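You operate a simulated robot arm through the tools that you are given. There is no shell and no other tool. Be economical: measure what you need, move in short steps, check, and stop when the job is done.

You are at the controls of a simulated robot arm. One attempt, no reset.

JOB
Put things in order on the top of the sound table. At the end: the blue ring fitting stands where the yellow drink can (marked "LEMON") stood; the black torch stands where the black square lens hood stood; the yellow drink can stands where the black torch stood; the black filter (marked "ND 4") from the top of the sound table stands on top of the red flat case (marked "CARDS"); the black square lens hood stands where the black filter stood; whatever was shut is shut again. Leave all else as you found it, and nothing knocked over.

It is judged by the outcome, as a careful person would: the job done as asked, and still so three seconds after it is handed in. It fails if anything else is knocked over, pushed out of place, dropped, spilled or broken.

ROBOT AND FRAMES
A 7-joint arm with a two-finger parallel gripper, fixed in place. Base frame: the origin is at the foot of the arm, x ahead of it, y to its left, z up; the work surface is at about z = 0. Lengths are in m, angles in degrees, forces in N, time in s.
With the tool pointing down near the work surface it reaches from about 0.22 to 0.58 m from the base axis. Its first joint turns from -66.0 to 66.0 degrees. Payload 2.5 kg.
The tool frame sits at the grasp point between the pads (the TCP): z along the fingers, y along the line on which they close. The tips reach 0.023 m beyond it. The gripper opens to 0.094 m. The fingers are 0.038 m wide and 0.01 m thick; the gripper's body (0.054 by 0.096 m) begins 0.039 m behind the TCP.
Orientation is that of the tool frame in the base frame, as a unit quaternion [x, y, z, w]. With the fingers straight down and closing along the base's y, the tool's x points along the base's -x, its y along +y and its z along -z.

CONTROLS
- The arm moves only by the tool drive_tool. Its argument "plan" is a list that holds one entry, the list of rows, each a list of 7 numbers: the opening, from 0 (shut) to 1 (fully open), then the shift along the tool's x, y, z in m, then the turn, a rotation vector about the tool's x, y, z in degrees. In form: [[[fingers, tx, ty, tz, rx, ry, rz], ...]]. A call has 1 to 12 rows; each row shifts and turns the commanded pose from where the row before left it, along the tool's axes as they then stand. Each row takes 0.2 s and may step no farther than 0.05 m and 8.6 degrees from the row before; otherwise, or with a gripper value out of range, the whole call is refused. Where a pose cannot be reached the arm comes as near as it can. A force on the tool above 40 N (or 10 N above the force at the start of the call, whichever is more), or a blocked arm, ends the call early, and 0.2 s more pass. The fingers move at their own pace (about 0.108 m/s each) and stop on an object; they squeeze with about 30 N. The grip force told is the motor's: it shows also when the fingers shut on nothing. Time passes only in rows, and 0.2 s behind the last, so rows that do not move let the fingers close. The reply holds the time, the measured pose of the TCP, the force on the tool along the base axes, the opening and the grip force, in the units named above and with some noise.
- Cameras (640 x 400 px; columns grow to the right, rows downward): "scene" is fixed at [0.1147, -0.4067, 0.5423]; the picture's right is [0.86, -0.51, 0.00], its down [-0.30, -0.51, -0.80] and it looks along [0.41, 0.69, -0.59] (base axes); focal length 375 px, centre (320, 200). "wrist" rides on the gripper at [-0.039, 0, -0.044] in the tool frame; the picture's right is [0.00, -1.00, 0.00], its down [0.97, 0.00, -0.24] and it looks along [0.24, 0.00, 0.97] (tool axes); focal length 218 px, centre (320, 200).
- get_image(camera): a new picture of that camera. It takes no simulated time.
- locate(camera, pixels): for up to 12 pixels [column, row] of the newest picture of that camera ("zoom" is the newest enlarged one), the place [x, y, z] in the base frame of the surface seen there, good to about 0.002 m. It takes no simulated time.
- zoom(camera, box): a new picture of the part [left, top, right, bottom] of that camera's present view, enlarged. It takes no simulated time.
- finish_job(): hands the job in; it is judged then, once.

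Work in short steps. Measure before you move; look again where a grasp or a placing could have gone wrong, and mend it. You have 80 turns and 34 pictures in all, those below and enlarged ones among them. Open the gripper and draw the arm clear of the work before you hand the job in, unless the task says otherwise; then end with one line.

The tools are called after "Call:" as a command line: name --argument value ..., lists and objects as JSON in quotes. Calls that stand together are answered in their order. drive_tool: Moves the arm, as the interface text tells. Its arguments: {"type":"object","properties":{"plan":{"type":"array"}},"required":["plan"]} The other tools are called the same way: get_image (camera) takes a picture; locate (camera, pixels) gives the place of the surface under pixels of a picture; zoom (camera, box) takes an enlarged picture of a part of a camera's view; finish_job () hands the job in.

At the start:

```text
t: 0.0
position: [0.341, 0.0246, 0.3024]
ee_rot: [0.0, 1.0, 0.001, 0.0]
contact_force: [-0.4, 0.0, 1.1]
grip_width: 0.0941
grip_force: 0.1
```

scene: 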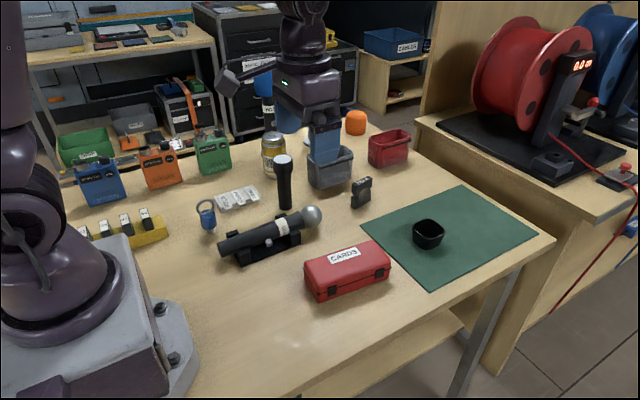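
wrist: 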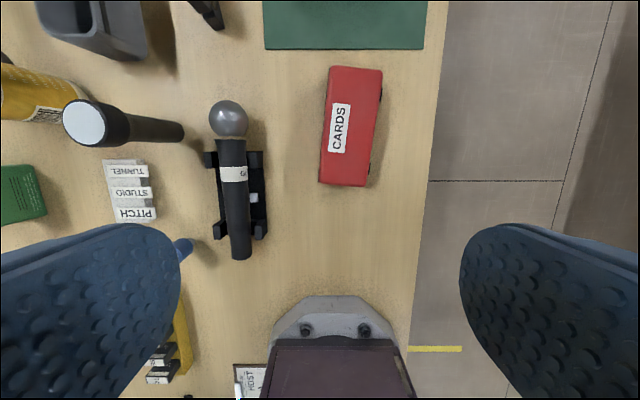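

The scene shows the can near (273,155), torch (284,180), ring fitting (206,215), lens hood candidates (428,234) and a black item (361,192). I'll zoom in to identify them.

Call:
zoom --camera "scene" --box '[180, 90, 420, 240]'

Call:
zoom --camera "scene" --box '[290, 160, 530, 310]'

```text
2.67 times, centred on (300, 165) of scene
```

zoom: 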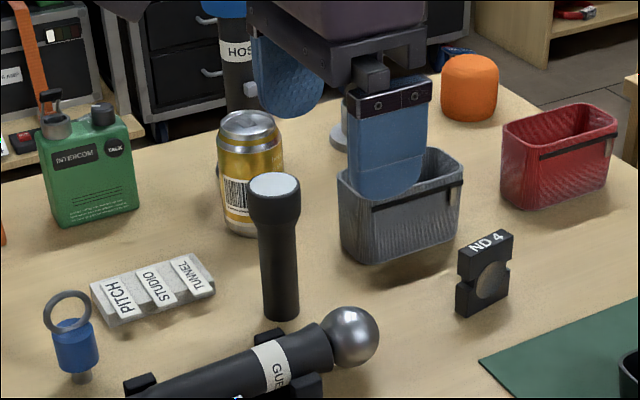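

```text
2.67 times, centred on (410, 235) of scene
```

zoom: 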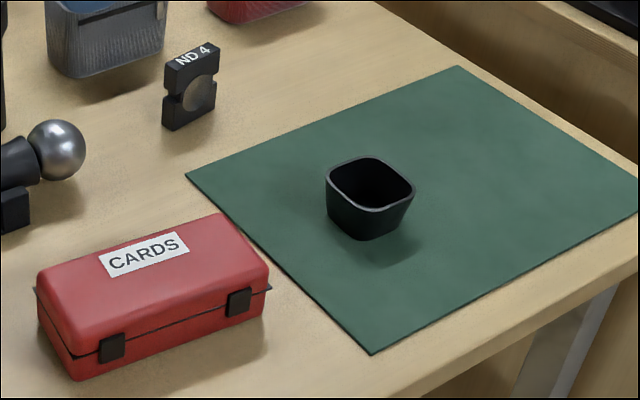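

The parts are identified, so I'll measure the key points in the scene and in the latest enlarged picture.

Call:
locate --camera "scene" --pixels '[[273, 135], [269, 174], [283, 159], [285, 206], [208, 230], [208, 217], [206, 203], [361, 180], [353, 206], [370, 200], [346, 256], [300, 214]]'

Call:
locate --camera "zoom" --pixels '[[190, 48], [165, 66], [172, 72], [216, 50], [205, 42], [175, 128], [370, 158], [330, 172], [412, 190], [371, 212], [365, 238], [150, 255]]'

Call:
locate --camera "wrist" --pixels '[[84, 123], [171, 131], [330, 68], [382, 70], [320, 184], [369, 186], [350, 127], [184, 248], [228, 118], [236, 255], [10, 100], [52, 105]]'

```text
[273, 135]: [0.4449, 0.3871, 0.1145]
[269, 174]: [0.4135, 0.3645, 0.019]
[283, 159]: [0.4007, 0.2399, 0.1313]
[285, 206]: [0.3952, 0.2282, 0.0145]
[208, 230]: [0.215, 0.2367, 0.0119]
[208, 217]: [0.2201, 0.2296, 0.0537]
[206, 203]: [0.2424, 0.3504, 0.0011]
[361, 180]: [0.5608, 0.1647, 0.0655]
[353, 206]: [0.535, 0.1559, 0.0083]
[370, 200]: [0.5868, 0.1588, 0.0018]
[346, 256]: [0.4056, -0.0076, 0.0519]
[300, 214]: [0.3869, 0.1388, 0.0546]
```

```text
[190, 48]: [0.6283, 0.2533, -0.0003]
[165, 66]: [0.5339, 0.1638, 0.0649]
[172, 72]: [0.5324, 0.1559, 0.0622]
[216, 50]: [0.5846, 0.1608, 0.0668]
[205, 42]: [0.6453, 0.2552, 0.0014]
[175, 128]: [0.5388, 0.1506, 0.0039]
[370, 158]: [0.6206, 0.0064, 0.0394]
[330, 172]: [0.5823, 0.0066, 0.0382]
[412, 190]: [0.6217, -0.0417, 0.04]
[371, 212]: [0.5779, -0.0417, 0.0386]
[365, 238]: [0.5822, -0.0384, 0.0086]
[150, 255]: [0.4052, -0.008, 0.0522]
```

```text
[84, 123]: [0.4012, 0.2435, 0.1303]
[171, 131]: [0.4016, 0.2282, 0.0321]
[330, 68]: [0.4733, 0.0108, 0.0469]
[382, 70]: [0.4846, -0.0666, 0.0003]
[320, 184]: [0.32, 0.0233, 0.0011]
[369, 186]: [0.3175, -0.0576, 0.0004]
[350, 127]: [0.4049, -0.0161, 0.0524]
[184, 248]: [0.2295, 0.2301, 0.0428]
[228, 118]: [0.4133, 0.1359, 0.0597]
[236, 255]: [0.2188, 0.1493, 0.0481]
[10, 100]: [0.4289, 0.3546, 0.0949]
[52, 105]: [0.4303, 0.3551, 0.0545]
```

Hood centre is about (0.60,-0.018), the filter about (0.56,0.16) and the torch about (0.40,0.243). I'll move above the filter and hood for a closer wrist view.

Call:
drive_tool --plan '[[[1, -0.04, 0.016, 0.005, 0, 0, 0], [1, -0.04, 0.016, 0.005, 0, 0, 0], [1, -0.04, 0.016, 0.005, 0, 0, 0], [1, -0.04, 0.016, 0.005, 0, 0, 0], [1, 0, 0, 0, 0, 0, 0]]]'

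Call:
get_image --camera "wrist"

Call:
get_image --camera "scene"

```text
t: 1.2
position: [0.5005, 0.0873, 0.2841]
ee_rot: [0.0, 1.0, 0.0, 0.0]
contact_force: [0.7, -0.1, -0.3]
grip_width: 0.094
grip_force: 0.0
```

```text
29 pictures are left
```

wrist: 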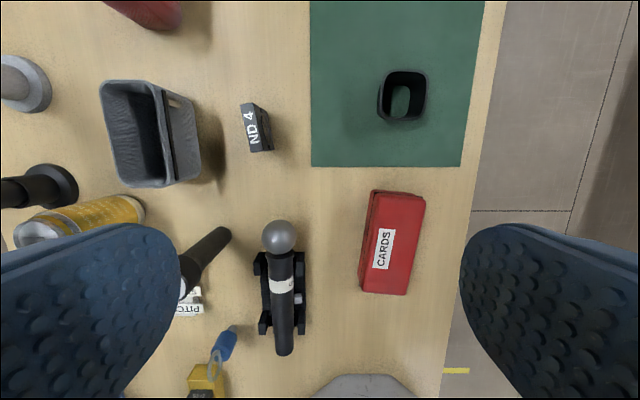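

```text
28 pictures are left
```

scene: 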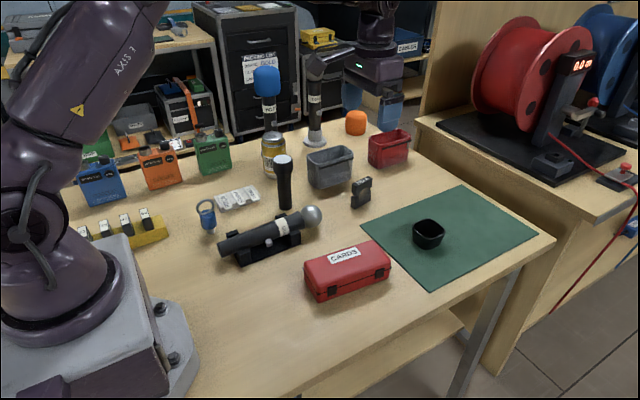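

I'll enlarge the filter and hood in the wrist view to find edges and orientation, and the region round the can.

Call:
zoom --camera "wrist" --box '[220, 50, 460, 200]'

Call:
locate --camera "zoom" --pixels '[[57, 142], [90, 138], [80, 270], [112, 265], [68, 210], [430, 55], [550, 60], [420, 180], [540, 185], [481, 130], [412, 430], [440, 380]]'

Call:
locate --camera "scene" --pixels '[[266, 75], [270, 120], [315, 65], [314, 140], [273, 133], [264, 140], [282, 141], [285, 158], [277, 160], [292, 160], [330, 185], [308, 165]]'

```text
2.67 times, centred on (340, 125) of wrist
```

zoom: 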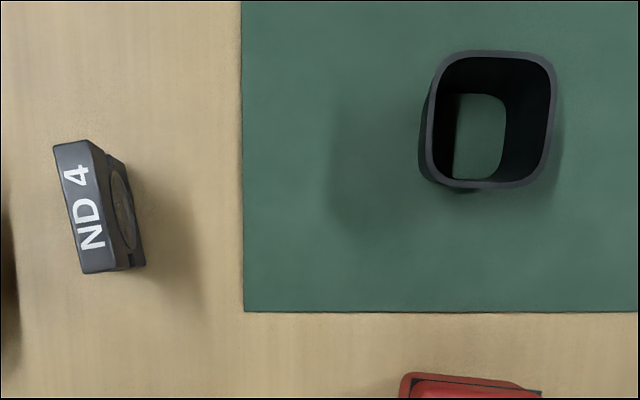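

```text
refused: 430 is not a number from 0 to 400
```

```text
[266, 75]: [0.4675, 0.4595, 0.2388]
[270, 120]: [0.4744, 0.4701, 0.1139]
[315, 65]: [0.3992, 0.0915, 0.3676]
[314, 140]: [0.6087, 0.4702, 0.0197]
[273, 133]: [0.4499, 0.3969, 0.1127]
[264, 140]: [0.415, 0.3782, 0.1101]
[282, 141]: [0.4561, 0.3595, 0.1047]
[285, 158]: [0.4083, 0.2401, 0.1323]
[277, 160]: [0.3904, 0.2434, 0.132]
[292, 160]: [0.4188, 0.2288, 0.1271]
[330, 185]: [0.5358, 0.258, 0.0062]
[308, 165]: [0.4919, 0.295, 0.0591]
```

Zoom shows the filter slightly yawed. I'll locate its corners and the hood's rim.

Call:
locate --camera "zoom" --pixels '[[58, 146], [88, 142], [83, 271], [113, 266], [80, 210], [440, 60], [545, 68], [430, 176], [533, 182], [490, 55], [482, 184], [480, 130]]'

```text
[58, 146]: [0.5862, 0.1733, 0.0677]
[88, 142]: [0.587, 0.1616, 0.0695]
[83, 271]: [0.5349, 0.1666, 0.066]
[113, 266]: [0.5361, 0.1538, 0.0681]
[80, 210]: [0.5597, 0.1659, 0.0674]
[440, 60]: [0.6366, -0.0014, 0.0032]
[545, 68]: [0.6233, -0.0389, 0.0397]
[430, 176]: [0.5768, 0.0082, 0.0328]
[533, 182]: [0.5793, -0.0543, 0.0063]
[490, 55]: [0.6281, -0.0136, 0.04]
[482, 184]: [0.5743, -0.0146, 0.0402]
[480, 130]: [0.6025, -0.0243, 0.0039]
```

Filter centre is (0.5605,0.164), yawed +8°, top at 0.068. I'll move over it, turn and descend part way with a partly open gripper.

Call:
drive_tool --plan '[[[0.5, -0.03, 0.0385, 0, 0, 0, 0], [0.5, -0.03, 0.0385, 0, 0, 0, 0], [0.5, 0, 0, 0.03, 0, 0, -8.3], [0.5, 0, 0, 0.04, 0, 0, 0], [0.5, 0, 0, 0.04, 0, 0, 0], [0.5, 0, 0, 0.04, 0, 0, 0], [0.5, 0, 0, 0, 0, 0, 0]]]'

Call:
get_image --camera "wrist"

```text
t: 2.8
position: [0.5616, 0.1658, 0.1334]
ee_rot: [-0.072, 0.997, 0.0, 0.0]
contact_force: [0.0, -0.4, 0.0]
grip_width: 0.0469
grip_force: 0.0
```

```text
26 pictures are left
```

wrist: 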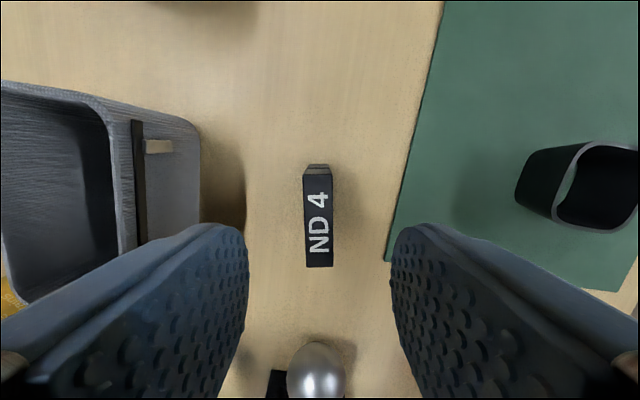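

The filter is centred between the fingers (col ~318) and aligned. I'll descend to z≈0.045.

Call:
drive_tool --plan '[[[0.5, 0, 0, 0.03, 0, 0, 0], [0.5, 0, 0, 0.03, 0, 0, 0], [0.5, 0, 0, 0.028, 0, 0, 0], [0.5, 0, 0, 0, 0, 0, 0]]]'

Call:
locate --camera "wrist" --pixels '[[303, 166], [333, 170], [306, 266], [333, 264], [319, 220], [198, 180], [150, 145]]'

```text
t: 3.8
position: [0.5608, 0.1637, 0.0453]
ee_rot: [-0.072, 0.997, 0.0, 0.0]
contact_force: [-0.7, -0.2, 0.4]
grip_width: 0.0473
grip_force: 0.1
```

```text
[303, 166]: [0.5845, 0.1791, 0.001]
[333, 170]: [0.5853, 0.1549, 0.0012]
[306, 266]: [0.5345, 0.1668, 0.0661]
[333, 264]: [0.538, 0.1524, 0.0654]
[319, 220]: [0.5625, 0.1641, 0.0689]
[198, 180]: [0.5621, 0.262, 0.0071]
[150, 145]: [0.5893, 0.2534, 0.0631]
```

Reach works and the tool is at (0.561,0.164,0.045). I'll close on the filter and lift it straight up.

Call:
drive_tool --plan '[[[0, 0, 0, 0, 0, 0, 0], [0, 0, 0, 0, 0, 0, 0], [0, 0, 0, 0, 0, 0, 0], [0, 0, 0, -0.03, 0, 0, 0], [0, 0, 0, -0.05, 0, 0, 0], [0, 0, 0, -0.05, 0, 0, 0], [0, 0, 0, -0.03, 0, 0, 0], [0, 0, 0, 0, 0, 0, 0]]]'

Call:
locate --camera "scene" --pixels '[[305, 262], [375, 241], [390, 266], [316, 290], [340, 250], [312, 271], [384, 254], [352, 262]]'

```text
t: 5.6
position: [0.5583, 0.1652, 0.207]
ee_rot: [-0.072, 0.997, 0.0, 0.0]
contact_force: [-0.3, 0.3, -0.9]
grip_width: 0.0154
grip_force: 30.6
```

```text
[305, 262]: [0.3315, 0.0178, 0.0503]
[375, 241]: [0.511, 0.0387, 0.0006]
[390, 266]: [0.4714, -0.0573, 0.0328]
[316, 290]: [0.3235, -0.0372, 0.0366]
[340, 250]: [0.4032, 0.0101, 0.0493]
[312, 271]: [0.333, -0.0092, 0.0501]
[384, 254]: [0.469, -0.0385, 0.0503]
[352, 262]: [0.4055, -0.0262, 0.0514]
```

The filter is held (15 mm). The case top centre is about (0.40,-0.016), z≈0.051, yaw ≈ -5°; I'll turn and carry the filter above it.

Call:
drive_tool --plan '[[[0, 0, 0, 0, 0, 0, 6.65], [0, 0, 0, 0, 0, 0, 6.65], [0, 0.0237, -0.0324, 0, 0, 0, 0], [0, 0.0237, -0.0324, 0, 0, 0, 0], [0, 0.0237, -0.0324, 0, 0, 0, 0], [0, 0.0237, -0.0324, 0, 0, 0, 0], [0, 0.0237, -0.0324, 0, 0, 0, 0], [0, 0.0237, -0.0324, 0, 0, 0, 0], [0, 0, 0, 0, 0, 0, 0]]]'

Call:
get_image --camera "wrist"

```text
t: 7.6
position: [0.4025, -0.017, 0.2001]
ee_rot: [0.044, 0.999, 0.0, -0.001]
contact_force: [-0.3, 0.0, -0.4]
grip_width: 0.0159
grip_force: 29.9
```

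```text
25 pictures are left
```

wrist: 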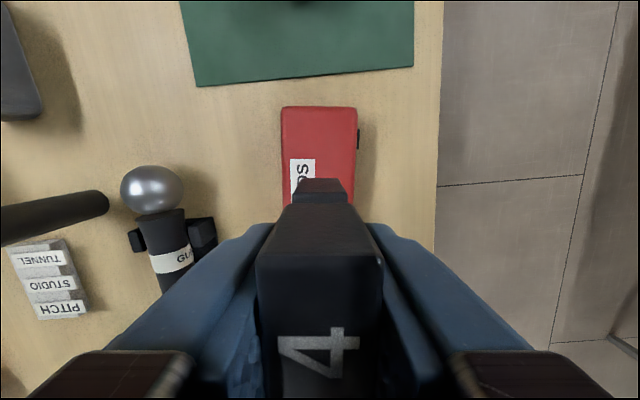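

The filter is aligned with the case. I'll descend to just above the lid, in smaller steps at the end.

Call:
drive_tool --plan '[[[0, 0, 0, 0.04, 0, 0, 0], [0, 0, 0, 0.04, 0, 0, 0], [0, 0, 0, 0.017, 0, 0, 0], [0, 0, 0, 0.003, 0, 0, 0], [0, 0, 0, 0.001, 0, 0, 0], [0, 0, 0, 0, 0, 0, 0]]]'

Call:
zoom --camera "scene" --box '[280, 190, 440, 290]'

```text
t: 9.0
position: [0.402, -0.0164, 0.1035]
ee_rot: [0.044, 0.999, 0.001, 0.0]
contact_force: [-0.1, 0.5, 0.1]
grip_width: 0.0159
grip_force: 29.3
```

```text
4.00 times, centred on (360, 240) of scene
```

zoom: 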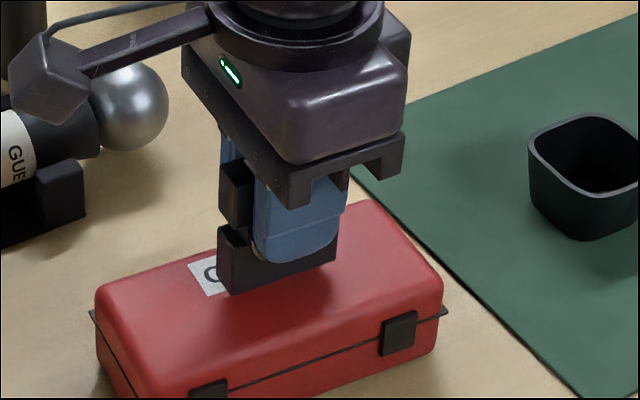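

It hovers a few mm above the lid with no contact force. I'll lower it in small steps.

Call:
drive_tool --plan '[[[0, 0, 0, 0.002, 0, 0, 0], [0, 0, 0, 0.002, 0, 0, 0], [0, 0, 0, 0, 0, 0, 0]]]'

```text
t: 9.8
position: [0.403, -0.0171, 0.1005]
ee_rot: [0.044, 0.999, 0.001, 0.0]
contact_force: [0.1, -0.6, -0.5]
grip_width: 0.0155
grip_force: 29.6
```

Still no contact, so I'll lower it further in 1 mm steps.

Call:
drive_tool --plan '[[[0, 0, 0, 0.001, 0, 0, 0], [0, 0, 0, 0.001, 0, 0, 0], [0, 0, 0, 0.001, 0, 0, 0], [0, 0, 0, 0, 0, 0, 0]]]'

```text
t: 10.8
position: [0.4017, -0.0169, 0.0968]
ee_rot: [0.044, 0.999, 0.0, -0.001]
contact_force: [-0.9, 0.3, -1.5]
grip_width: 0.0157
grip_force: 29.6
```

No clear contact yet at 0.0968; I'll go down up to 2 mm more.

Call:
drive_tool --plan '[[[0, 0, 0, 0.001, 0, 0, 0], [0, 0, 0, 0, 0, 0, 0]]]'

Call:
zoom --camera "scene" --box '[320, 230, 384, 270]'

```text
t: 11.4
position: [0.4019, -0.0165, 0.0952]
ee_rot: [0.044, 0.999, 0.0, 0.0]
contact_force: [0.4, 0.0, -0.4]
grip_width: 0.0157
grip_force: 29.5
```

```text
10.00 times, centred on (352, 250) of scene
```

zoom: 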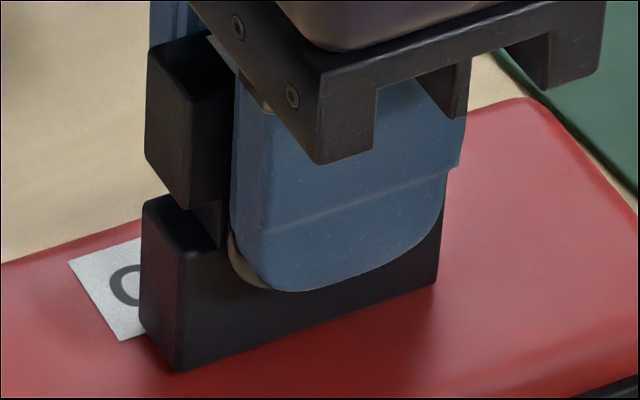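

It is very near the lid; two more 1 mm steps while watching force.

Call:
drive_tool --plan '[[[0, 0, 0, 0.001, 0, 0, 0], [0, 0, 0, 0, 0, 0, 0]]]'

```text
t: 12.0
position: [0.4013, -0.0172, 0.0955]
ee_rot: [0.044, 0.999, 0.0, 0.0]
contact_force: [-0.9, 1.5, 4.2]
grip_width: 0.0156
grip_force: 30.0
```

Contact at 4 N. I'll release and withdraw straight up.

Call:
drive_tool --plan '[[[0.3, 0, 0, 0, 0, 0, 0], [0.5, 0, 0, 0, 0, 0, 0], [0.5, 0, 0, -0.03, 0, 0, 0], [0.5, 0, 0, -0.05, 0, 0, 0], [0.5, 0, 0, -0.04, 0, 0, 0], [0.5, 0, 0, 0, 0, 0, 0]]]'

Call:
get_image --camera "scene"

```text
t: 13.4
position: [0.4036, -0.0192, 0.2164]
ee_rot: [0.043, 0.999, 0.0, 0.0]
contact_force: [-0.5, 0.2, -0.8]
grip_width: 0.047
grip_force: 0.0
```

```text
22 pictures are left
```

scene: 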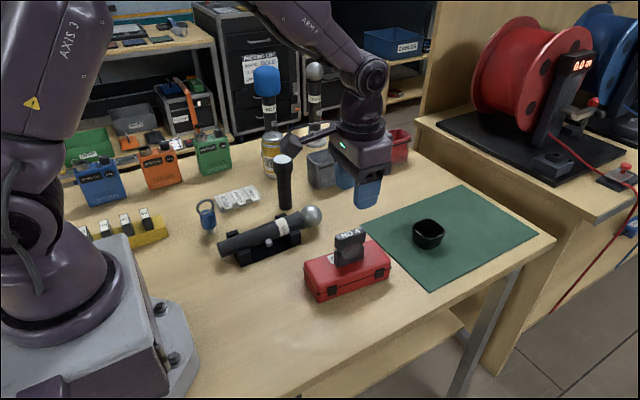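

The filter stands upright on the case. Next the hood at (0.601,-0.017), yaw ≈ -5° like the tool: I'll move above it, open.

Call:
drive_tool --plan '[[[0.9, -0.0485, 0.00475, 0, 0, 0, 0], [0.9, -0.0485, 0.00475, 0, 0, 0, 0], [0.9, -0.0485, 0.00475, 0, 0, 0, 0], [0.9, -0.0485, 0.00475, 0, 0, 0, 0], [0.9, 0, 0, 0.04, 0, 0, 0], [0.9, 0, 0, 0.04, 0, 0, 0], [0.9, 0, 0, 0, 0, 0, 0]]]'

Call:
get_image --camera "wrist"

```text
t: 15.0
position: [0.5969, -0.0168, 0.1348]
ee_rot: [0.044, 0.999, 0.0, 0.001]
contact_force: [0.5, 0.8, -0.5]
grip_width: 0.0847
grip_force: 0.2
```

```text
21 pictures are left
```

wrist: 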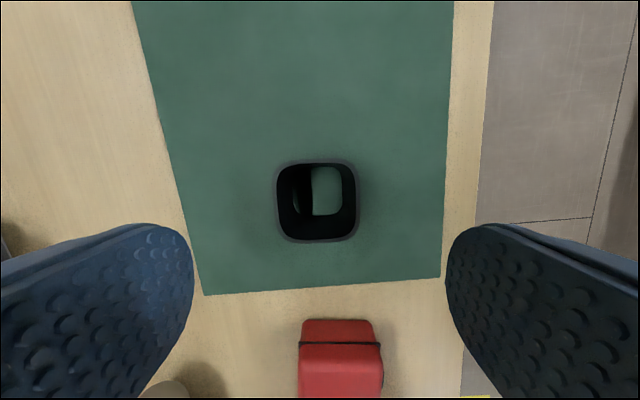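

The hood is centred (cols 277–358, rows 162–243) and square to the fingers. I'll locate its rim precisely.

Call:
locate --camera "wrist" --pixels '[[279, 200], [355, 202], [316, 164], [318, 240], [327, 190]]'

Call:
drive_tool --plan '[[[0.9, 0, 0, 0.03, 0, 0, 0], [0.9, 0, 0, 0.03, 0, 0, 0], [0.9, 0, 0, 0, 0, 0, 0]]]'

```text
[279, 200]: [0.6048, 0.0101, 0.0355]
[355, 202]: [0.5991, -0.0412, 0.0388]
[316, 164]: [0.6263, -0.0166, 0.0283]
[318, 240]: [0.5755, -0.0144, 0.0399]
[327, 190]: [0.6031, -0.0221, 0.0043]
```

```text
t: 15.8
position: [0.5979, -0.0168, 0.0756]
ee_rot: [0.044, 0.999, 0.0, 0.0]
contact_force: [0.3, 0.0, -0.9]
grip_width: 0.0848
grip_force: 0.0
```

Hood centre ≈ (0.602,-0.0155). I'll descend to z≈0.03 and close gently.

Call:
drive_tool --plan '[[[0.9, -0.004, 0.001, 0.02, 0, 0, 0], [0.9, 0, 0, 0.025, 0, 0, 0], [0.9, 0, 0, 0, 0, 0, 0]]]'

```text
t: 16.6
position: [0.5913, -0.014, 0.0308]
ee_rot: [0.044, 0.999, 0.0, 0.0]
contact_force: [0.0, -0.4, -0.1]
grip_width: 0.0847
grip_force: 0.0
out of reach, approached as far as the arm can: row 1, 2
```

The reach ends at x≈0.591, but the fingers still cover the hood's near part. I'll close on it.

Call:
drive_tool --plan '[[[0, 0, 0, 0, 0, 0, 0], [0, 0, 0, 0, 0, 0, 0], [0, 0, 0, 0, 0, 0, 0], [0, 0, 0, 0, 0, 0, 0]]]'

Call:
get_image --camera "wrist"

```text
t: 17.6
position: [0.592, -0.0135, 0.032]
ee_rot: [0.044, 0.999, 0.0, 0.0]
contact_force: [0.2, 0.3, -0.1]
grip_width: 0.0566
grip_force: 30.1
```

```text
20 pictures are left
```

wrist: 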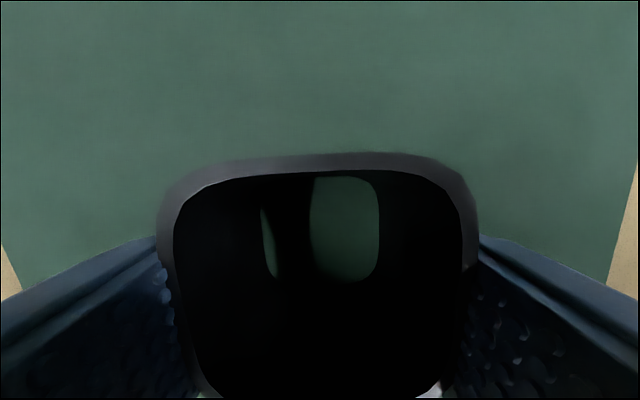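

The hood is held at 57 mm. I'll read the far rim for its offset, then lift straight up.

Call:
locate --camera "wrist" --pixels '[[320, 160], [165, 230], [475, 230]]'

Call:
drive_tool --plan '[[[0, 0, 0, -0.02, 0, 0, 0], [0, 0, 0, -0.04, 0, 0, 0], [0, 0, 0, -0.04, 0, 0, 0], [0, 0, 0, -0.04, 0, 0, 0], [0, 0, 0, 0, 0, 0, 0]]]'

```text
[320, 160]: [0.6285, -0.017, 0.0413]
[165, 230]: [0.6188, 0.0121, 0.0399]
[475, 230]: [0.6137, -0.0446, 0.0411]
```

```text
t: 18.8
position: [0.5908, -0.014, 0.1724]
ee_rot: [0.044, 0.999, 0.0, 0.0]
contact_force: [0.4, 0.0, 0.1]
grip_width: 0.0564
grip_force: 30.5
```

Hood centre is 10 mm beyond the TCP, so I'll put the TCP at (0.5505,0.166), above the filter's old place, and descend part way.

Call:
drive_tool --plan '[[[0, 0.014, 0.044, 0, 0, 0, 0], [0, 0.014, 0.044, 0, 0, 0, 0], [0, 0.014, 0.044, 0, 0, 0, 0], [0, 0.014, 0.044, 0, 0, 0, 0], [0, 0, 0, 0.04, 0, 0, 0], [0, 0, 0, 0.04, 0, 0, 0], [0, 0, 0, 0.03, 0, 0, 0], [0, 0, 0, 0.02, 0, 0, 0], [0, 0, 0, 0, 0, 0, 0]]]'

```text
t: 20.8
position: [0.5511, 0.1679, 0.0385]
ee_rot: [0.044, 0.999, 0.0, 0.0]
contact_force: [0.3, 0.1, -0.8]
grip_width: 0.0562
grip_force: 30.0
```

It is 7 mm above the table at the right place; I'll lower in small steps to z≈0.031.

Call:
drive_tool --plan '[[[0, 0, -0.002, 0.004, 0, 0, 0], [0, 0, 0, 0.002, 0, 0, 0], [0, 0, 0, 0.001, 0, 0, 0], [0, 0, 0, 0, 0, 0, 0]]]'

```text
t: 21.8
position: [0.5496, 0.1654, 0.0343]
ee_rot: [0.044, 0.999, 0.0, 0.0]
contact_force: [0.9, -0.3, 0.1]
grip_width: 0.0564
grip_force: 29.7
```

No contact yet; continuing down in 1 mm steps.

Call:
drive_tool --plan '[[[0, 0, 0, 0.001, 0, 0, 0], [0, 0, 0, 0.001, 0, 0, 0], [0, 0, 0, 0.001, 0, 0, 0], [0, 0, 0, 0, 0, 0, 0]]]'

```text
t: 22.8
position: [0.55, 0.1645, 0.03]
ee_rot: [0.044, 0.999, 0.0, 0.0]
contact_force: [0.1, 0.1, -0.4]
grip_width: 0.0564
grip_force: 30.1
```

At 0.030 still free (the mat has some thickness); another 1–2 mm.

Call:
drive_tool --plan '[[[0, 0, 0, 0.001, 0, 0, 0], [0, 0, 0, 0.001, 0, 0, 0], [0, 0, 0, 0, 0, 0, 0]]]'

```text
t: 23.6
position: [0.55, 0.1645, 0.0291]
ee_rot: [0.043, 0.999, 0.001, 0.0]
contact_force: [-0.6, 0.5, 0.1]
grip_width: 0.0563
grip_force: 30.3
```

I'll take one more 1 mm step to feel for the table.

Call:
drive_tool --plan '[[[0, 0, 0, 0.001, 0, 0, 0], [0, 0, 0, 0, 0, 0, 0]]]'

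Call:
zoom --camera "scene" --box '[328, 165, 408, 215]'

```text
t: 24.2
position: [0.5501, 0.1648, 0.0279]
ee_rot: [0.043, 0.999, 0.0, 0.0]
contact_force: [-0.2, -0.4, 0.6]
grip_width: 0.0564
grip_force: 30.1
```

```text
8.00 times, centred on (368, 190) of scene
```

zoom: 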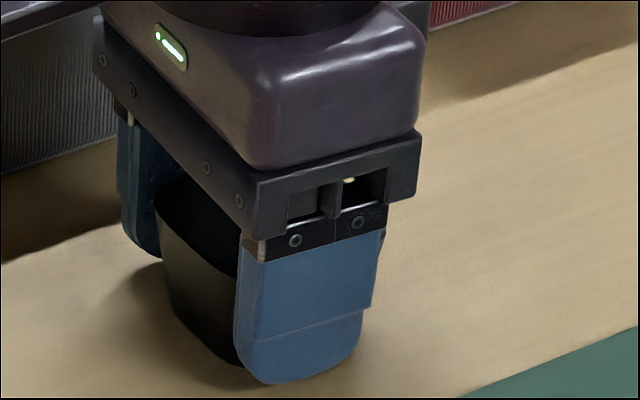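

Fingertip is ~5 mm off the table and the hood seems about touching; one more step to confirm.

Call:
drive_tool --plan '[[[0, 0, 0, 0.001, 0, 0, 0], [0, 0, 0, 0, 0, 0, 0]]]'

```text
t: 24.8
position: [0.5508, 0.1654, 0.0279]
ee_rot: [0.044, 0.999, 0.0, 0.001]
contact_force: [-2.2, -1.6, 8.2]
grip_width: 0.0562
grip_force: 29.9
```

Contact (8 N). I'll release and rise.

Call:
drive_tool --plan '[[[0.75, 0, 0, -0.0005, 0, 0, 0], [0.85, 0, 0, 0, 0, 0, 0], [0.85, 0, 0, -0.03, 0, 0, 0], [0.85, 0, 0, -0.05, 0, 0, 0], [0.85, 0, 0, -0.05, 0, 0, 0], [0.85, 0, 0, -0.05, 0, 0, 0], [0.85, 0, 0, 0, 0, 0, 0]]]'

Call:
get_image --camera "wrist"

```text
t: 26.4
position: [0.5497, 0.1664, 0.2062]
ee_rot: [0.044, 0.999, 0.0, 0.0]
contact_force: [-0.7, 0.1, -0.1]
grip_width: 0.0799
grip_force: 0.1
```

```text
18 pictures are left
```

wrist: 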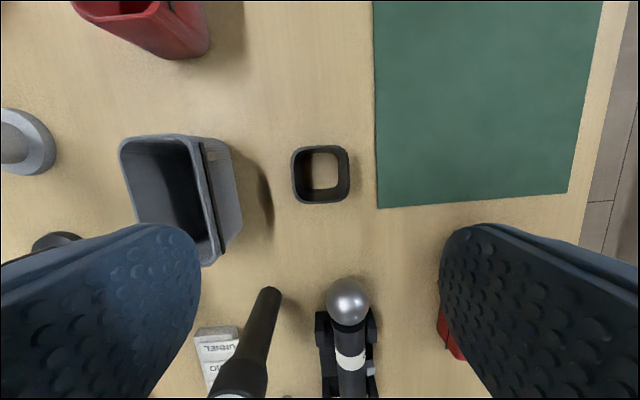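

The hood stands well at the filter's old place. Next the torch: I'll move above (0.401,0.2425).

Call:
drive_tool --plan '[[[0.85, 0.0387, 0.0157, 0, 0, 0, 0], [0.85, 0.0387, 0.0157, 0, 0, 0, 0], [0.85, 0.0387, 0.0157, 0, 0, 0, 0], [0.85, 0.0387, 0.0157, 0, 0, 0, 0], [0.85, 0, 0, 0, 0, 0, 0]]]'

Call:
get_image --camera "wrist"

```text
t: 27.6
position: [0.3992, 0.2413, 0.2072]
ee_rot: [0.043, 0.999, 0.0, 0.0]
contact_force: [0.5, 0.4, 0.0]
grip_width: 0.0798
grip_force: 0.0
```

```text
17 pictures are left
```

wrist: 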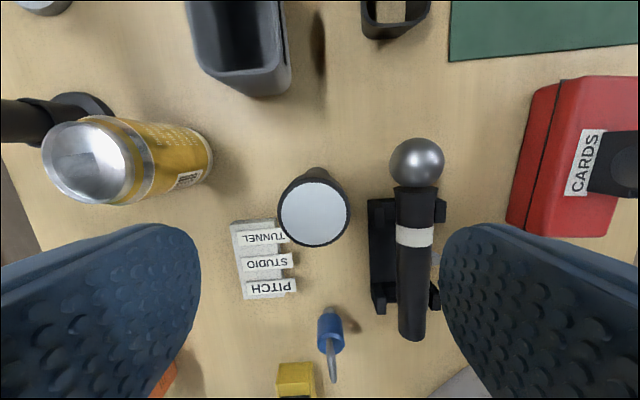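

Call:
locate --camera "wrist" --pixels '[[314, 214], [282, 214], [346, 214], [314, 185], [314, 242], [86, 160], [45, 165], [127, 155], [330, 330], [321, 330], [340, 330], [332, 372]]'

```text
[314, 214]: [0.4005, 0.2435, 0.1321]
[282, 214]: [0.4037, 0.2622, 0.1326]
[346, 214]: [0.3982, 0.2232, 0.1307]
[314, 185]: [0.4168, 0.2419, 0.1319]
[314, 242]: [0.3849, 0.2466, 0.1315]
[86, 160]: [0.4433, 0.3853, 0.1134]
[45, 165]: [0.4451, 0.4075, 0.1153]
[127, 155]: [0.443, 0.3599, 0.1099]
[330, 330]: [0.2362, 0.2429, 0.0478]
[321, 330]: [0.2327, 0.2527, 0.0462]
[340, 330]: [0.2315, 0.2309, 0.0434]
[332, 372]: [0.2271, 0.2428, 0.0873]
```

Torch centre is (0.401,0.243), top 0.132, head Ø41 mm. I'll descend to z≈0.110 and close on the head.

Call:
drive_tool --plan '[[[0.85, -0.0016, 0.0018, 0.03, 0, 0, 0], [0.85, 0, 0, 0.04, 0, 0, 0], [0.85, 0, 0, 0.027, 0, 0, 0], [0.85, 0, 0, 0, 0, 0, 0], [0, 0, 0, 0, 0, 0, 0], [0, 0, 0, 0, 0, 0, 0], [0, 0, 0, 0, 0, 0, 0]]]'

```text
t: 29.2
position: [0.4026, 0.2417, 0.1113]
ee_rot: [0.044, 0.999, 0.0, 0.0]
contact_force: [-0.7, -0.4, -0.6]
grip_width: 0.0433
grip_force: 29.9
```

Torch is held at 43 mm. I'll lift it straight up.

Call:
drive_tool --plan '[[[0, 0, 0, -0.03, 0, 0, 0], [0, 0, 0, -0.04, 0, 0, 0], [0, 0, 0, -0.03, 0, 0, 0], [0, 0, 0, -0.02, 0, 0, 0], [0, 0, 0, 0, 0, 0, 0]]]'

Call:
zoom --camera "scene" --box '[180, 60, 420, 210]'

```text
t: 30.4
position: [0.4033, 0.2403, 0.2308]
ee_rot: [0.043, 0.999, 0.0, 0.0]
contact_force: [0.0, 0.1, -1.8]
grip_width: 0.0431
grip_force: 30.1
```

```text
2.67 times, centred on (300, 135) of scene
```

zoom: 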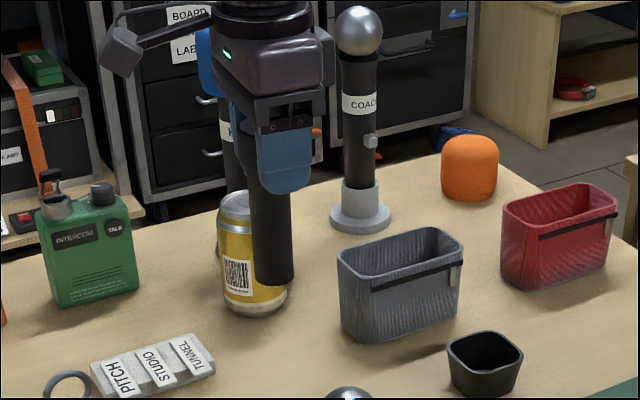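

Torch hangs upright. I'll carry it above the hood's old place (0.6015,-0.016).

Call:
drive_tool --plan '[[[0, -0.0275, -0.0298, 0, 0, 0, 0], [0, -0.0275, -0.0298, 0, 0, 0, 0], [0, -0.0275, -0.0298, 0, 0, 0, 0], [0, -0.0275, -0.0298, 0, 0, 0, 0], [0, -0.0275, -0.0298, 0, 0, 0, 0], [0, -0.0275, -0.0298, 0, 0, 0, 0], [0, -0.0275, -0.0298, 0, 0, 0, 0], [0, -0.0275, -0.0298, 0, 0, 0, 0], [0, 0, 0, 0, 0, 0, 0]]]'

```text
t: 32.4
position: [0.5963, -0.0055, 0.23]
ee_rot: [0.044, 0.999, 0.001, -0.001]
contact_force: [0.2, 0.7, -0.8]
grip_width: 0.0429
grip_force: 30.4
out of reach, approached as far as the arm can: row 8
```

At that height it's at the reach limit. I'll descend 0.08 then correct.

Call:
drive_tool --plan '[[[0, 0, 0, 0.03, 0, 0, 0], [0, 0, 0, 0.03, 0, 0, 0], [0, 0, 0, 0.02, 0, 0, 0], [0, 0, 0, 0, 0, 0, 0]]]'

```text
t: 33.4
position: [0.5923, -0.0053, 0.1514]
ee_rot: [0.044, 0.999, 0.0, 0.0]
contact_force: [0.4, -0.3, -1.0]
grip_width: 0.043
grip_force: 30.0
```

Now correcting to (0.602,-0.016) and lowering a little.

Call:
drive_tool --plan '[[[0, -0.0107, -0.0098, 0, 0, 0, 0], [0, 0, 0, 0.025, 0, 0, 0], [0, 0, 0, 0, 0, 0, 0]]]'

```text
t: 34.2
position: [0.6004, -0.0184, 0.1255]
ee_rot: [0.043, 0.999, -0.001, 0.0]
contact_force: [-0.4, 0.5, -2.0]
grip_width: 0.0431
grip_force: 30.0
```

Positioned at (0.600,-0.018); I'll lower towards contact near z≈0.113.

Call:
drive_tool --plan '[[[0, 0, 0.002, 0.006, 0, 0, 0], [0, 0, 0, 0.002, 0, 0, 0], [0, 0, 0, 0.001, 0, 0, 0], [0, 0, 0, 0.001, 0, 0, 0], [0, 0, 0, 0, 0, 0, 0]]]'

```text
t: 35.4
position: [0.6009, -0.0141, 0.1159]
ee_rot: [0.043, 0.999, 0.0, 0.0]
contact_force: [0.4, 0.7, -1.3]
grip_width: 0.0427
grip_force: 29.9
```

No contact yet; small steps on.

Call:
drive_tool --plan '[[[0, 0, 0, 0.001, 0, 0, 0], [0, 0, 0, 0.001, 0, 0, 0], [0, 0, 0, 0, 0, 0, 0]]]'

```text
t: 36.2
position: [0.6014, -0.0143, 0.1137]
ee_rot: [0.043, 0.999, 0.001, 0.0]
contact_force: [-3.5, 2.1, 4.4]
grip_width: 0.043
grip_force: 30.2
```

Contact at z=0.1137. I'll release and rise.

Call:
drive_tool --plan '[[[0.6, 0, 0, 0, 0, 0, 0], [0.8, 0, 0, 0, 0, 0, 0], [0.8, 0, 0, -0.03, 0, 0, 0], [0.8, 0, 0, -0.03, 0, 0, 0], [0.8, 0, 0, -0.02, 0, 0, 0], [0.8, 0.04, 0, -0.02, 0, 0, 0], [0.8, 0.04, 0, 0, 0, 0, 0], [0.8, 0, 0, 0, 0, 0, 0]]]'

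Call:
get_image --camera "scene"

```text
t: 38.0
position: [0.5214, -0.0078, 0.212]
ee_rot: [0.043, 0.999, -0.001, 0.001]
contact_force: [0.2, 1.0, 0.7]
grip_width: 0.0752
grip_force: 0.0
out of reach, approached as far as the arm can: row 5
```

```text
15 pictures are left
```

scene: 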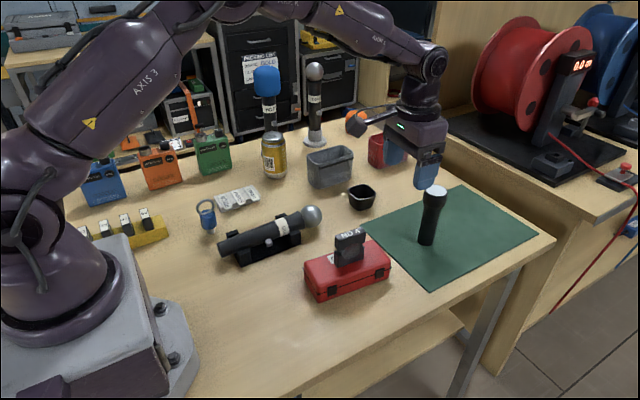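

The torch stands. I'll check its top position and measure the can in an enlarged view.

Call:
locate --camera "scene" --pixels '[[435, 190], [427, 190], [443, 190], [426, 240], [428, 225], [361, 193]]'

Call:
zoom --camera "scene" --box '[190, 60, 350, 160]'

Call:
zoom --camera "scene" --box '[190, 130, 310, 205]'

Call:
locate --camera "zoom" --pixels '[[385, 40], [440, 30], [500, 40], [385, 210], [395, 120], [505, 120], [440, 60], [510, 200], [455, 250], [455, 150]]'

```text
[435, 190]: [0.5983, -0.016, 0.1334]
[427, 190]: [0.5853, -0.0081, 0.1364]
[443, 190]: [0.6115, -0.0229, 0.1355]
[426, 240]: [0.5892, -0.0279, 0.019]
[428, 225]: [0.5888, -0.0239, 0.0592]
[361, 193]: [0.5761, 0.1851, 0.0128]
```

```text
4.00 times, centred on (270, 110) of scene
```

zoom: 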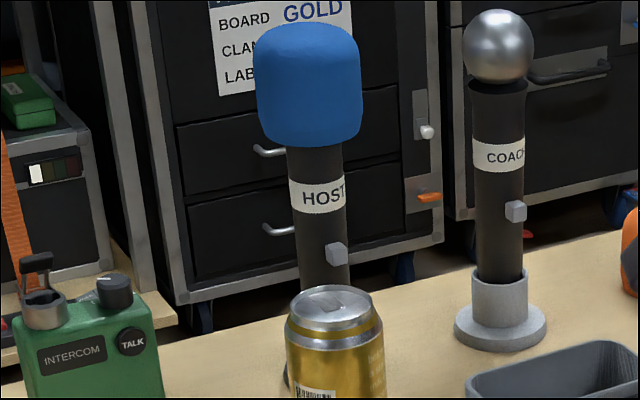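

```text
5.33 times, centred on (250, 168) of scene
```

zoom: 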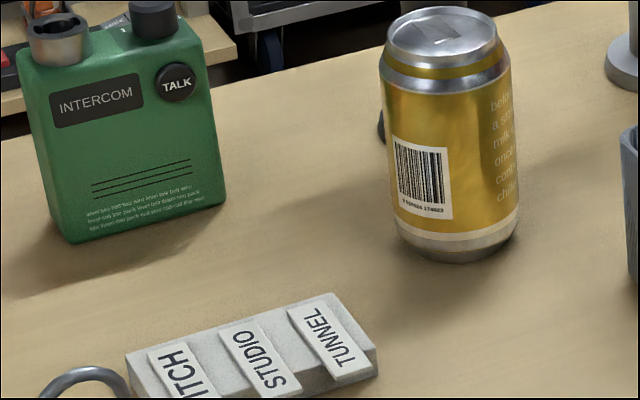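

```text
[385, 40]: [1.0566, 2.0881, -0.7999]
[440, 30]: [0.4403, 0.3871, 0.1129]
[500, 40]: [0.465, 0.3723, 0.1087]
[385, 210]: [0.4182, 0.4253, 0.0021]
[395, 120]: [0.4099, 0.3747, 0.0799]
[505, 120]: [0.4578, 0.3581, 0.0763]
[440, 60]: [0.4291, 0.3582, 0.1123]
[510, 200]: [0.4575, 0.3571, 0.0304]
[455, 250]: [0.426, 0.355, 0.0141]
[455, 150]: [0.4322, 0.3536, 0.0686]
```

Torch top is at (0.598,-0.016), upright. Can centre ≈ (0.443,0.383), r=0.585, and the "HOST" mic stands ~0.10 m behind it, so I'll yaw the tool radially (+41°) first and later tilt the hand back toward the base.

Call:
drive_tool --plan '[[[0.9, 0.02, 0, 0, 0, 0, -7.67], [0.9, 0, 0, -0.01, 0, 0, -7.67], [0.9, 0, 0, -0.01, 0, 0, -7.67], [0.9, 0, 0, -0.01, 0, 0, -7.67], [0.9, 0, 0, 0, 0, 0, -7.67], [0.9, 0, 0, 0, 0, 0, -7.67], [0.9, 0, 0, 0, 0, 0, 0]]]'

```text
t: 39.6
position: [0.5002, -0.0053, 0.243]
ee_rot: [-0.352, 0.936, 0.0, 0.0]
contact_force: [1.0, -0.3, -0.9]
grip_width: 0.0846
grip_force: 0.0
```

Yaw is 41°. I'll translate to a pre-grasp spot radially inside the can at (0.378,0.327,0.24).

Call:
drive_tool --plan '[[[0.9, -0.0158, 0.0413, 0, 0, 0, 0], [0.9, -0.0158, 0.0413, 0, 0, 0, 0], [0.9, -0.0158, 0.0413, 0, 0, 0, 0], [0.9, -0.0158, 0.0413, 0, 0, 0, 0], [0.9, -0.0158, 0.0413, 0, 0, 0, 0], [0.9, -0.0158, 0.0413, 0, 0, 0, 0], [0.9, -0.0158, 0.0413, 0, 0, 0, 0], [0.9, -0.0158, 0.0413, 0, 0, 0, 0], [0.9, 0, 0, 0, 0, -7.5, 0], [0.9, 0, 0, 0, 0, -7.5, 0], [0.9, 0, 0, 0, 0, 0, 0]]]'

Call:
get_image --camera "wrist"

Call:
get_image --camera "scene"

```text
t: 42.0
position: [0.378, 0.3265, 0.2427]
ee_rot: [-0.348, 0.928, 0.046, 0.122]
contact_force: [0.0, -0.2, 0.4]
grip_width: 0.0847
grip_force: 0.1
```

```text
12 pictures are left
```

wrist: 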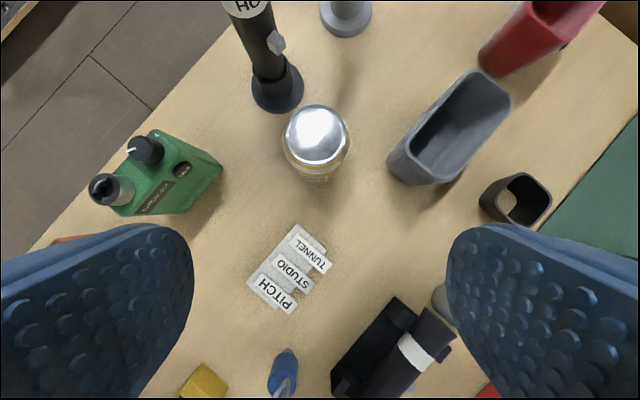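

```text
11 pictures are left
```

scene: 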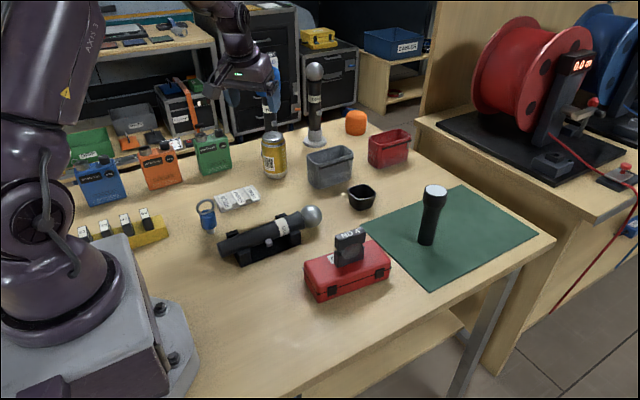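

The can is seen at (318,138), mic base (277,88). I'll locate the can's rim, the mic base, and the ring fitting.

Call:
locate --camera "wrist" --pixels '[[318, 135], [290, 135], [346, 135], [318, 110], [318, 163], [345, 160], [277, 105], [277, 70], [205, 185], [284, 360], [390, 170], [400, 150]]'

```text
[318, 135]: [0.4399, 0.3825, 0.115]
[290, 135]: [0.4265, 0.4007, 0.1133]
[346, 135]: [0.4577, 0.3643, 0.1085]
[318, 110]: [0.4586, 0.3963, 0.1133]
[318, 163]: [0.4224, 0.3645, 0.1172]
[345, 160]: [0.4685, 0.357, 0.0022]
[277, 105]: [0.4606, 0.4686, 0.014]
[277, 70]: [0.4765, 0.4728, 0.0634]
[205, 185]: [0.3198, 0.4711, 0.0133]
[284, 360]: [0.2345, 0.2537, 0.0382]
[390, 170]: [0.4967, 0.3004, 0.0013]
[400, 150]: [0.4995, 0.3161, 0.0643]
```

Can centre (0.441,0.3815). I'll align on the tool axis and advance along it to 5 cm short of the grasp.

Call:
drive_tool --plan '[[[0.9, -0.0203, 0, 0.0055, 0, 0, 0], [0.9, -0.0203, 0, 0.0055, 0, 0, 0], [0.9, 0, 0, 0.04, 0, 0, 0], [0.9, 0, 0, 0.04, 0, 0, 0], [0.9, 0, 0, 0.03, 0, 0, 0], [0.9, 0, 0, 0, 0, 0, 0]]]'

Call:
zoom --camera "scene" --box '[190, 60, 350, 160]'

```text
t: 43.4
position: [0.4307, 0.3712, 0.1347]
ee_rot: [-0.347, 0.929, 0.045, 0.123]
contact_force: [0.3, 1.4, 0.7]
grip_width: 0.0847
grip_force: 0.1
```

```text
4.00 times, centred on (270, 110) of scene
```

zoom: 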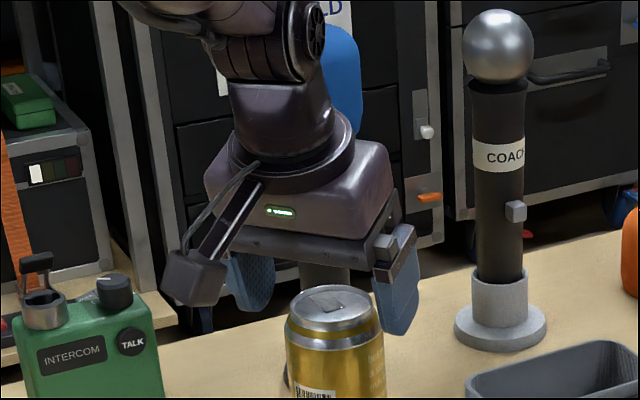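

Fingers straddle the can and the blue mic is untouched behind. I'll advance 0.048 m and close.

Call:
drive_tool --plan '[[[0.9, 0, 0, 0.024, 0, 0, 0], [0.9, 0, 0, 0.024, 0, 0, 0], [0.9, 0, 0, 0, 0, 0, 0], [0, 0, 0, 0, 0, 0, 0], [0, 0, 0, 0, 0, 0, 0], [0, 0, 0, 0, 0, 0, 0]]]'

```text
t: 44.8
position: [0.442, 0.3795, 0.0888]
ee_rot: [-0.347, 0.929, 0.046, 0.122]
contact_force: [-0.2, 1.2, -0.4]
grip_width: 0.0616
grip_force: 30.0
```

Can held at 62 mm. I'll lift along the tool axis and carry it over the torch's old place.

Call:
drive_tool --plan '[[[0, 0, 0, -0.02, 0, 0, 0], [0, 0, 0, -0.03, 0, 0, 0], [0, 0, 0, -0.03, 0, 0, 0], [0, 0.0242, -0.0196, -0.0065, 0, 0, 0], [0, 0.0242, -0.0196, -0.0065, 0, 0, 0], [0, 0.0242, -0.0196, -0.0065, 0, 0, 0], [0, 0.0242, -0.0196, -0.0065, 0, 0, 0], [0, 0, 0, 0, 0, 0, 0]]]'

Call:
get_image --camera "scene"

```text
t: 46.6
position: [0.401, 0.2431, 0.1689]
ee_rot: [-0.347, 0.929, 0.046, 0.122]
contact_force: [-0.4, 0.1, -3.3]
grip_width: 0.0613
grip_force: 30.3
```

```text
9 pictures are left
```

scene: 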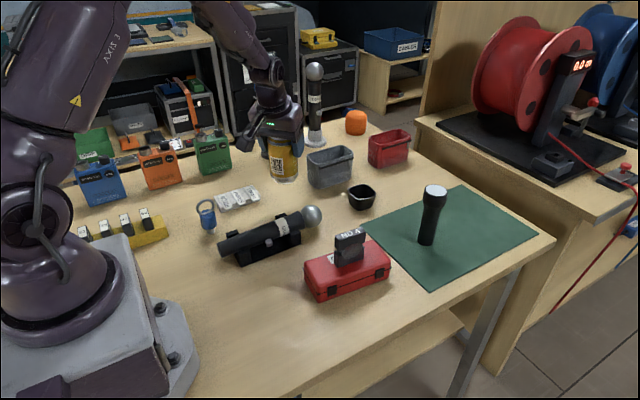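

The can is upright above (0.401,0.243). I'll lower vertically to ~5 mm above the table.

Call:
drive_tool --plan '[[[0, 0.0064, -0.001, 0.0238, 0, 0, 0], [0, 0.0064, -0.001, 0.0238, 0, 0, 0], [0, 0.0064, 0, 0.0238, 0, 0, 0], [0, 0, 0, 0, 0, 0, 0]]]'

```text
t: 47.6
position: [0.4025, 0.2409, 0.0933]
ee_rot: [-0.347, 0.929, 0.046, 0.122]
contact_force: [1.5, -0.3, -3.4]
grip_width: 0.0614
grip_force: 29.6
```

Now 1 mm steps down to contact near z≈0.088.

Call:
drive_tool --plan '[[[0, 0.0005, 0, 0.002, 0, 0, 0], [0, 0.0003, 0, 0.001, 0, 0, 0], [0, 0.0003, 0, 0.001, 0, 0, 0], [0, 0, 0, 0, 0, 0, 0]]]'

```text
t: 48.6
position: [0.4026, 0.2418, 0.0895]
ee_rot: [-0.347, 0.929, 0.046, 0.123]
contact_force: [0.8, -0.3, -2.7]
grip_width: 0.0613
grip_force: 29.6
```

Still hanging (-2.7 N); two more 1 mm steps.

Call:
drive_tool --plan '[[[0, 0.0003, 0, 0.001, 0, 0, 0], [0, 0, 0, 0, 0, 0, 0]]]'

Call:
drive_tool --plan '[[[0, 0.0002, 0, 0.0007, 0, 0, 0], [0, 0, 0, 0, 0, 0, 0]]]'

```text
t: 49.2
position: [0.4018, 0.2407, 0.089]
ee_rot: [-0.347, 0.929, 0.046, 0.123]
contact_force: [0.2, 0.0, -3.8]
grip_width: 0.0614
grip_force: 29.9
```

```text
t: 49.8
position: [0.4023, 0.2405, 0.088]
ee_rot: [-0.347, 0.929, 0.046, 0.122]
contact_force: [-5.3, -3.1, 12.2]
grip_width: 0.0613
grip_force: 30.4
```

Contact (12 N). I'll release and withdraw along the tool axis.

Call:
drive_tool --plan '[[[0.75, 0, 0, -0.0007, 0, 0, 0], [0.9, 0, 0, 0, 0, 0, 0], [0.9, 0, 0, -0.03, 0, 0, 0], [0.9, 0, 0, -0.04, 0, 0, 0], [0.9, 0, 0, -0.05, 0, 0, 0], [0.9, 0, 0, 0, 0, 7.5, 0], [0.9, 0, 0, 0, 0, 7.5, 0], [0.9, 0, 0, 0, 0, 0, 0]]]'

Call:
get_image --camera "wrist"

```text
t: 51.6
position: [0.3797, 0.2196, 0.205]
ee_rot: [-0.351, 0.937, 0.0, -0.001]
contact_force: [-0.3, 0.4, 0.4]
grip_width: 0.0846
grip_force: 0.0
```

```text
8 pictures are left
```

wrist: 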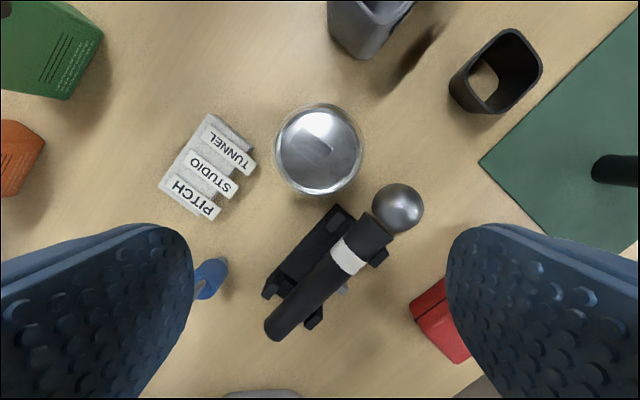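

Can stands at the torch's place. Next I'll move above the ring fitting (~(0.222,0.237)) and look.

Call:
drive_tool --plan '[[[0.7, 0.027, 0.0292, 0, 0, 0, 0], [0.7, 0.027, 0.0292, 0, 0, 0, 0], [0.7, 0.027, 0.0292, 0, 0, 0, 0], [0.7, 0.027, 0.0292, 0, 0, 0, 0], [0.7, 0, 0, 0, 0, 0, 0]]]'

Call:
zoom --camera "wrist" --box '[240, 150, 400, 250]'

Call:
zoom --camera "scene" --box '[166, 185, 246, 235]'

Call:
locate --camera "zoom" --pixels '[[320, 160], [320, 210], [325, 300], [275, 270], [375, 250], [335, 370], [260, 170], [375, 150], [310, 115]]'

```text
t: 52.8
position: [0.2207, 0.2355, 0.2058]
ee_rot: [-0.35, 0.937, 0.0, 0.0]
contact_force: [0.9, -0.4, 1.0]
grip_width: 0.0659
grip_force: 0.1
```

```text
4.00 times, centred on (320, 200) of wrist
```

zoom: 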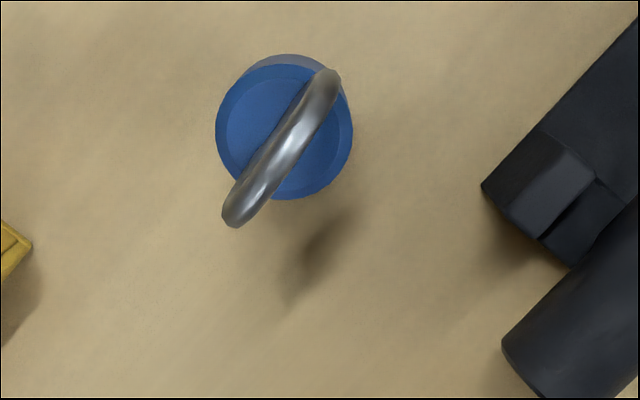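

```text
8.00 times, centred on (206, 210) of scene
```

zoom: 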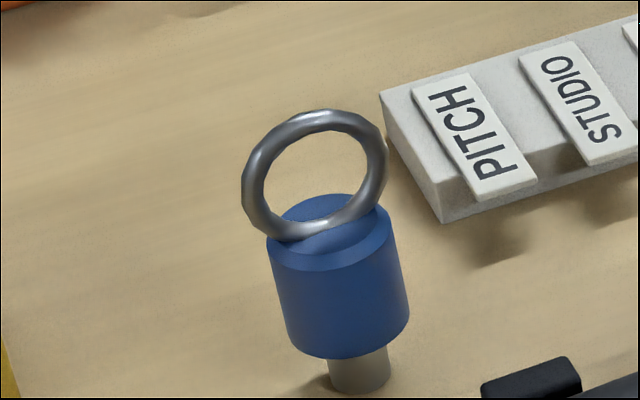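

```text
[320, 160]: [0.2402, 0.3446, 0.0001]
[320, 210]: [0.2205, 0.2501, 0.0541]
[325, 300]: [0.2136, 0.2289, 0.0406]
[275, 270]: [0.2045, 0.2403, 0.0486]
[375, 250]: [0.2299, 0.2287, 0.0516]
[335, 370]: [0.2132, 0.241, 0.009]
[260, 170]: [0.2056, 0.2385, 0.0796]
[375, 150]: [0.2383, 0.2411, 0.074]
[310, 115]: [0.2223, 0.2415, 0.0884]
```

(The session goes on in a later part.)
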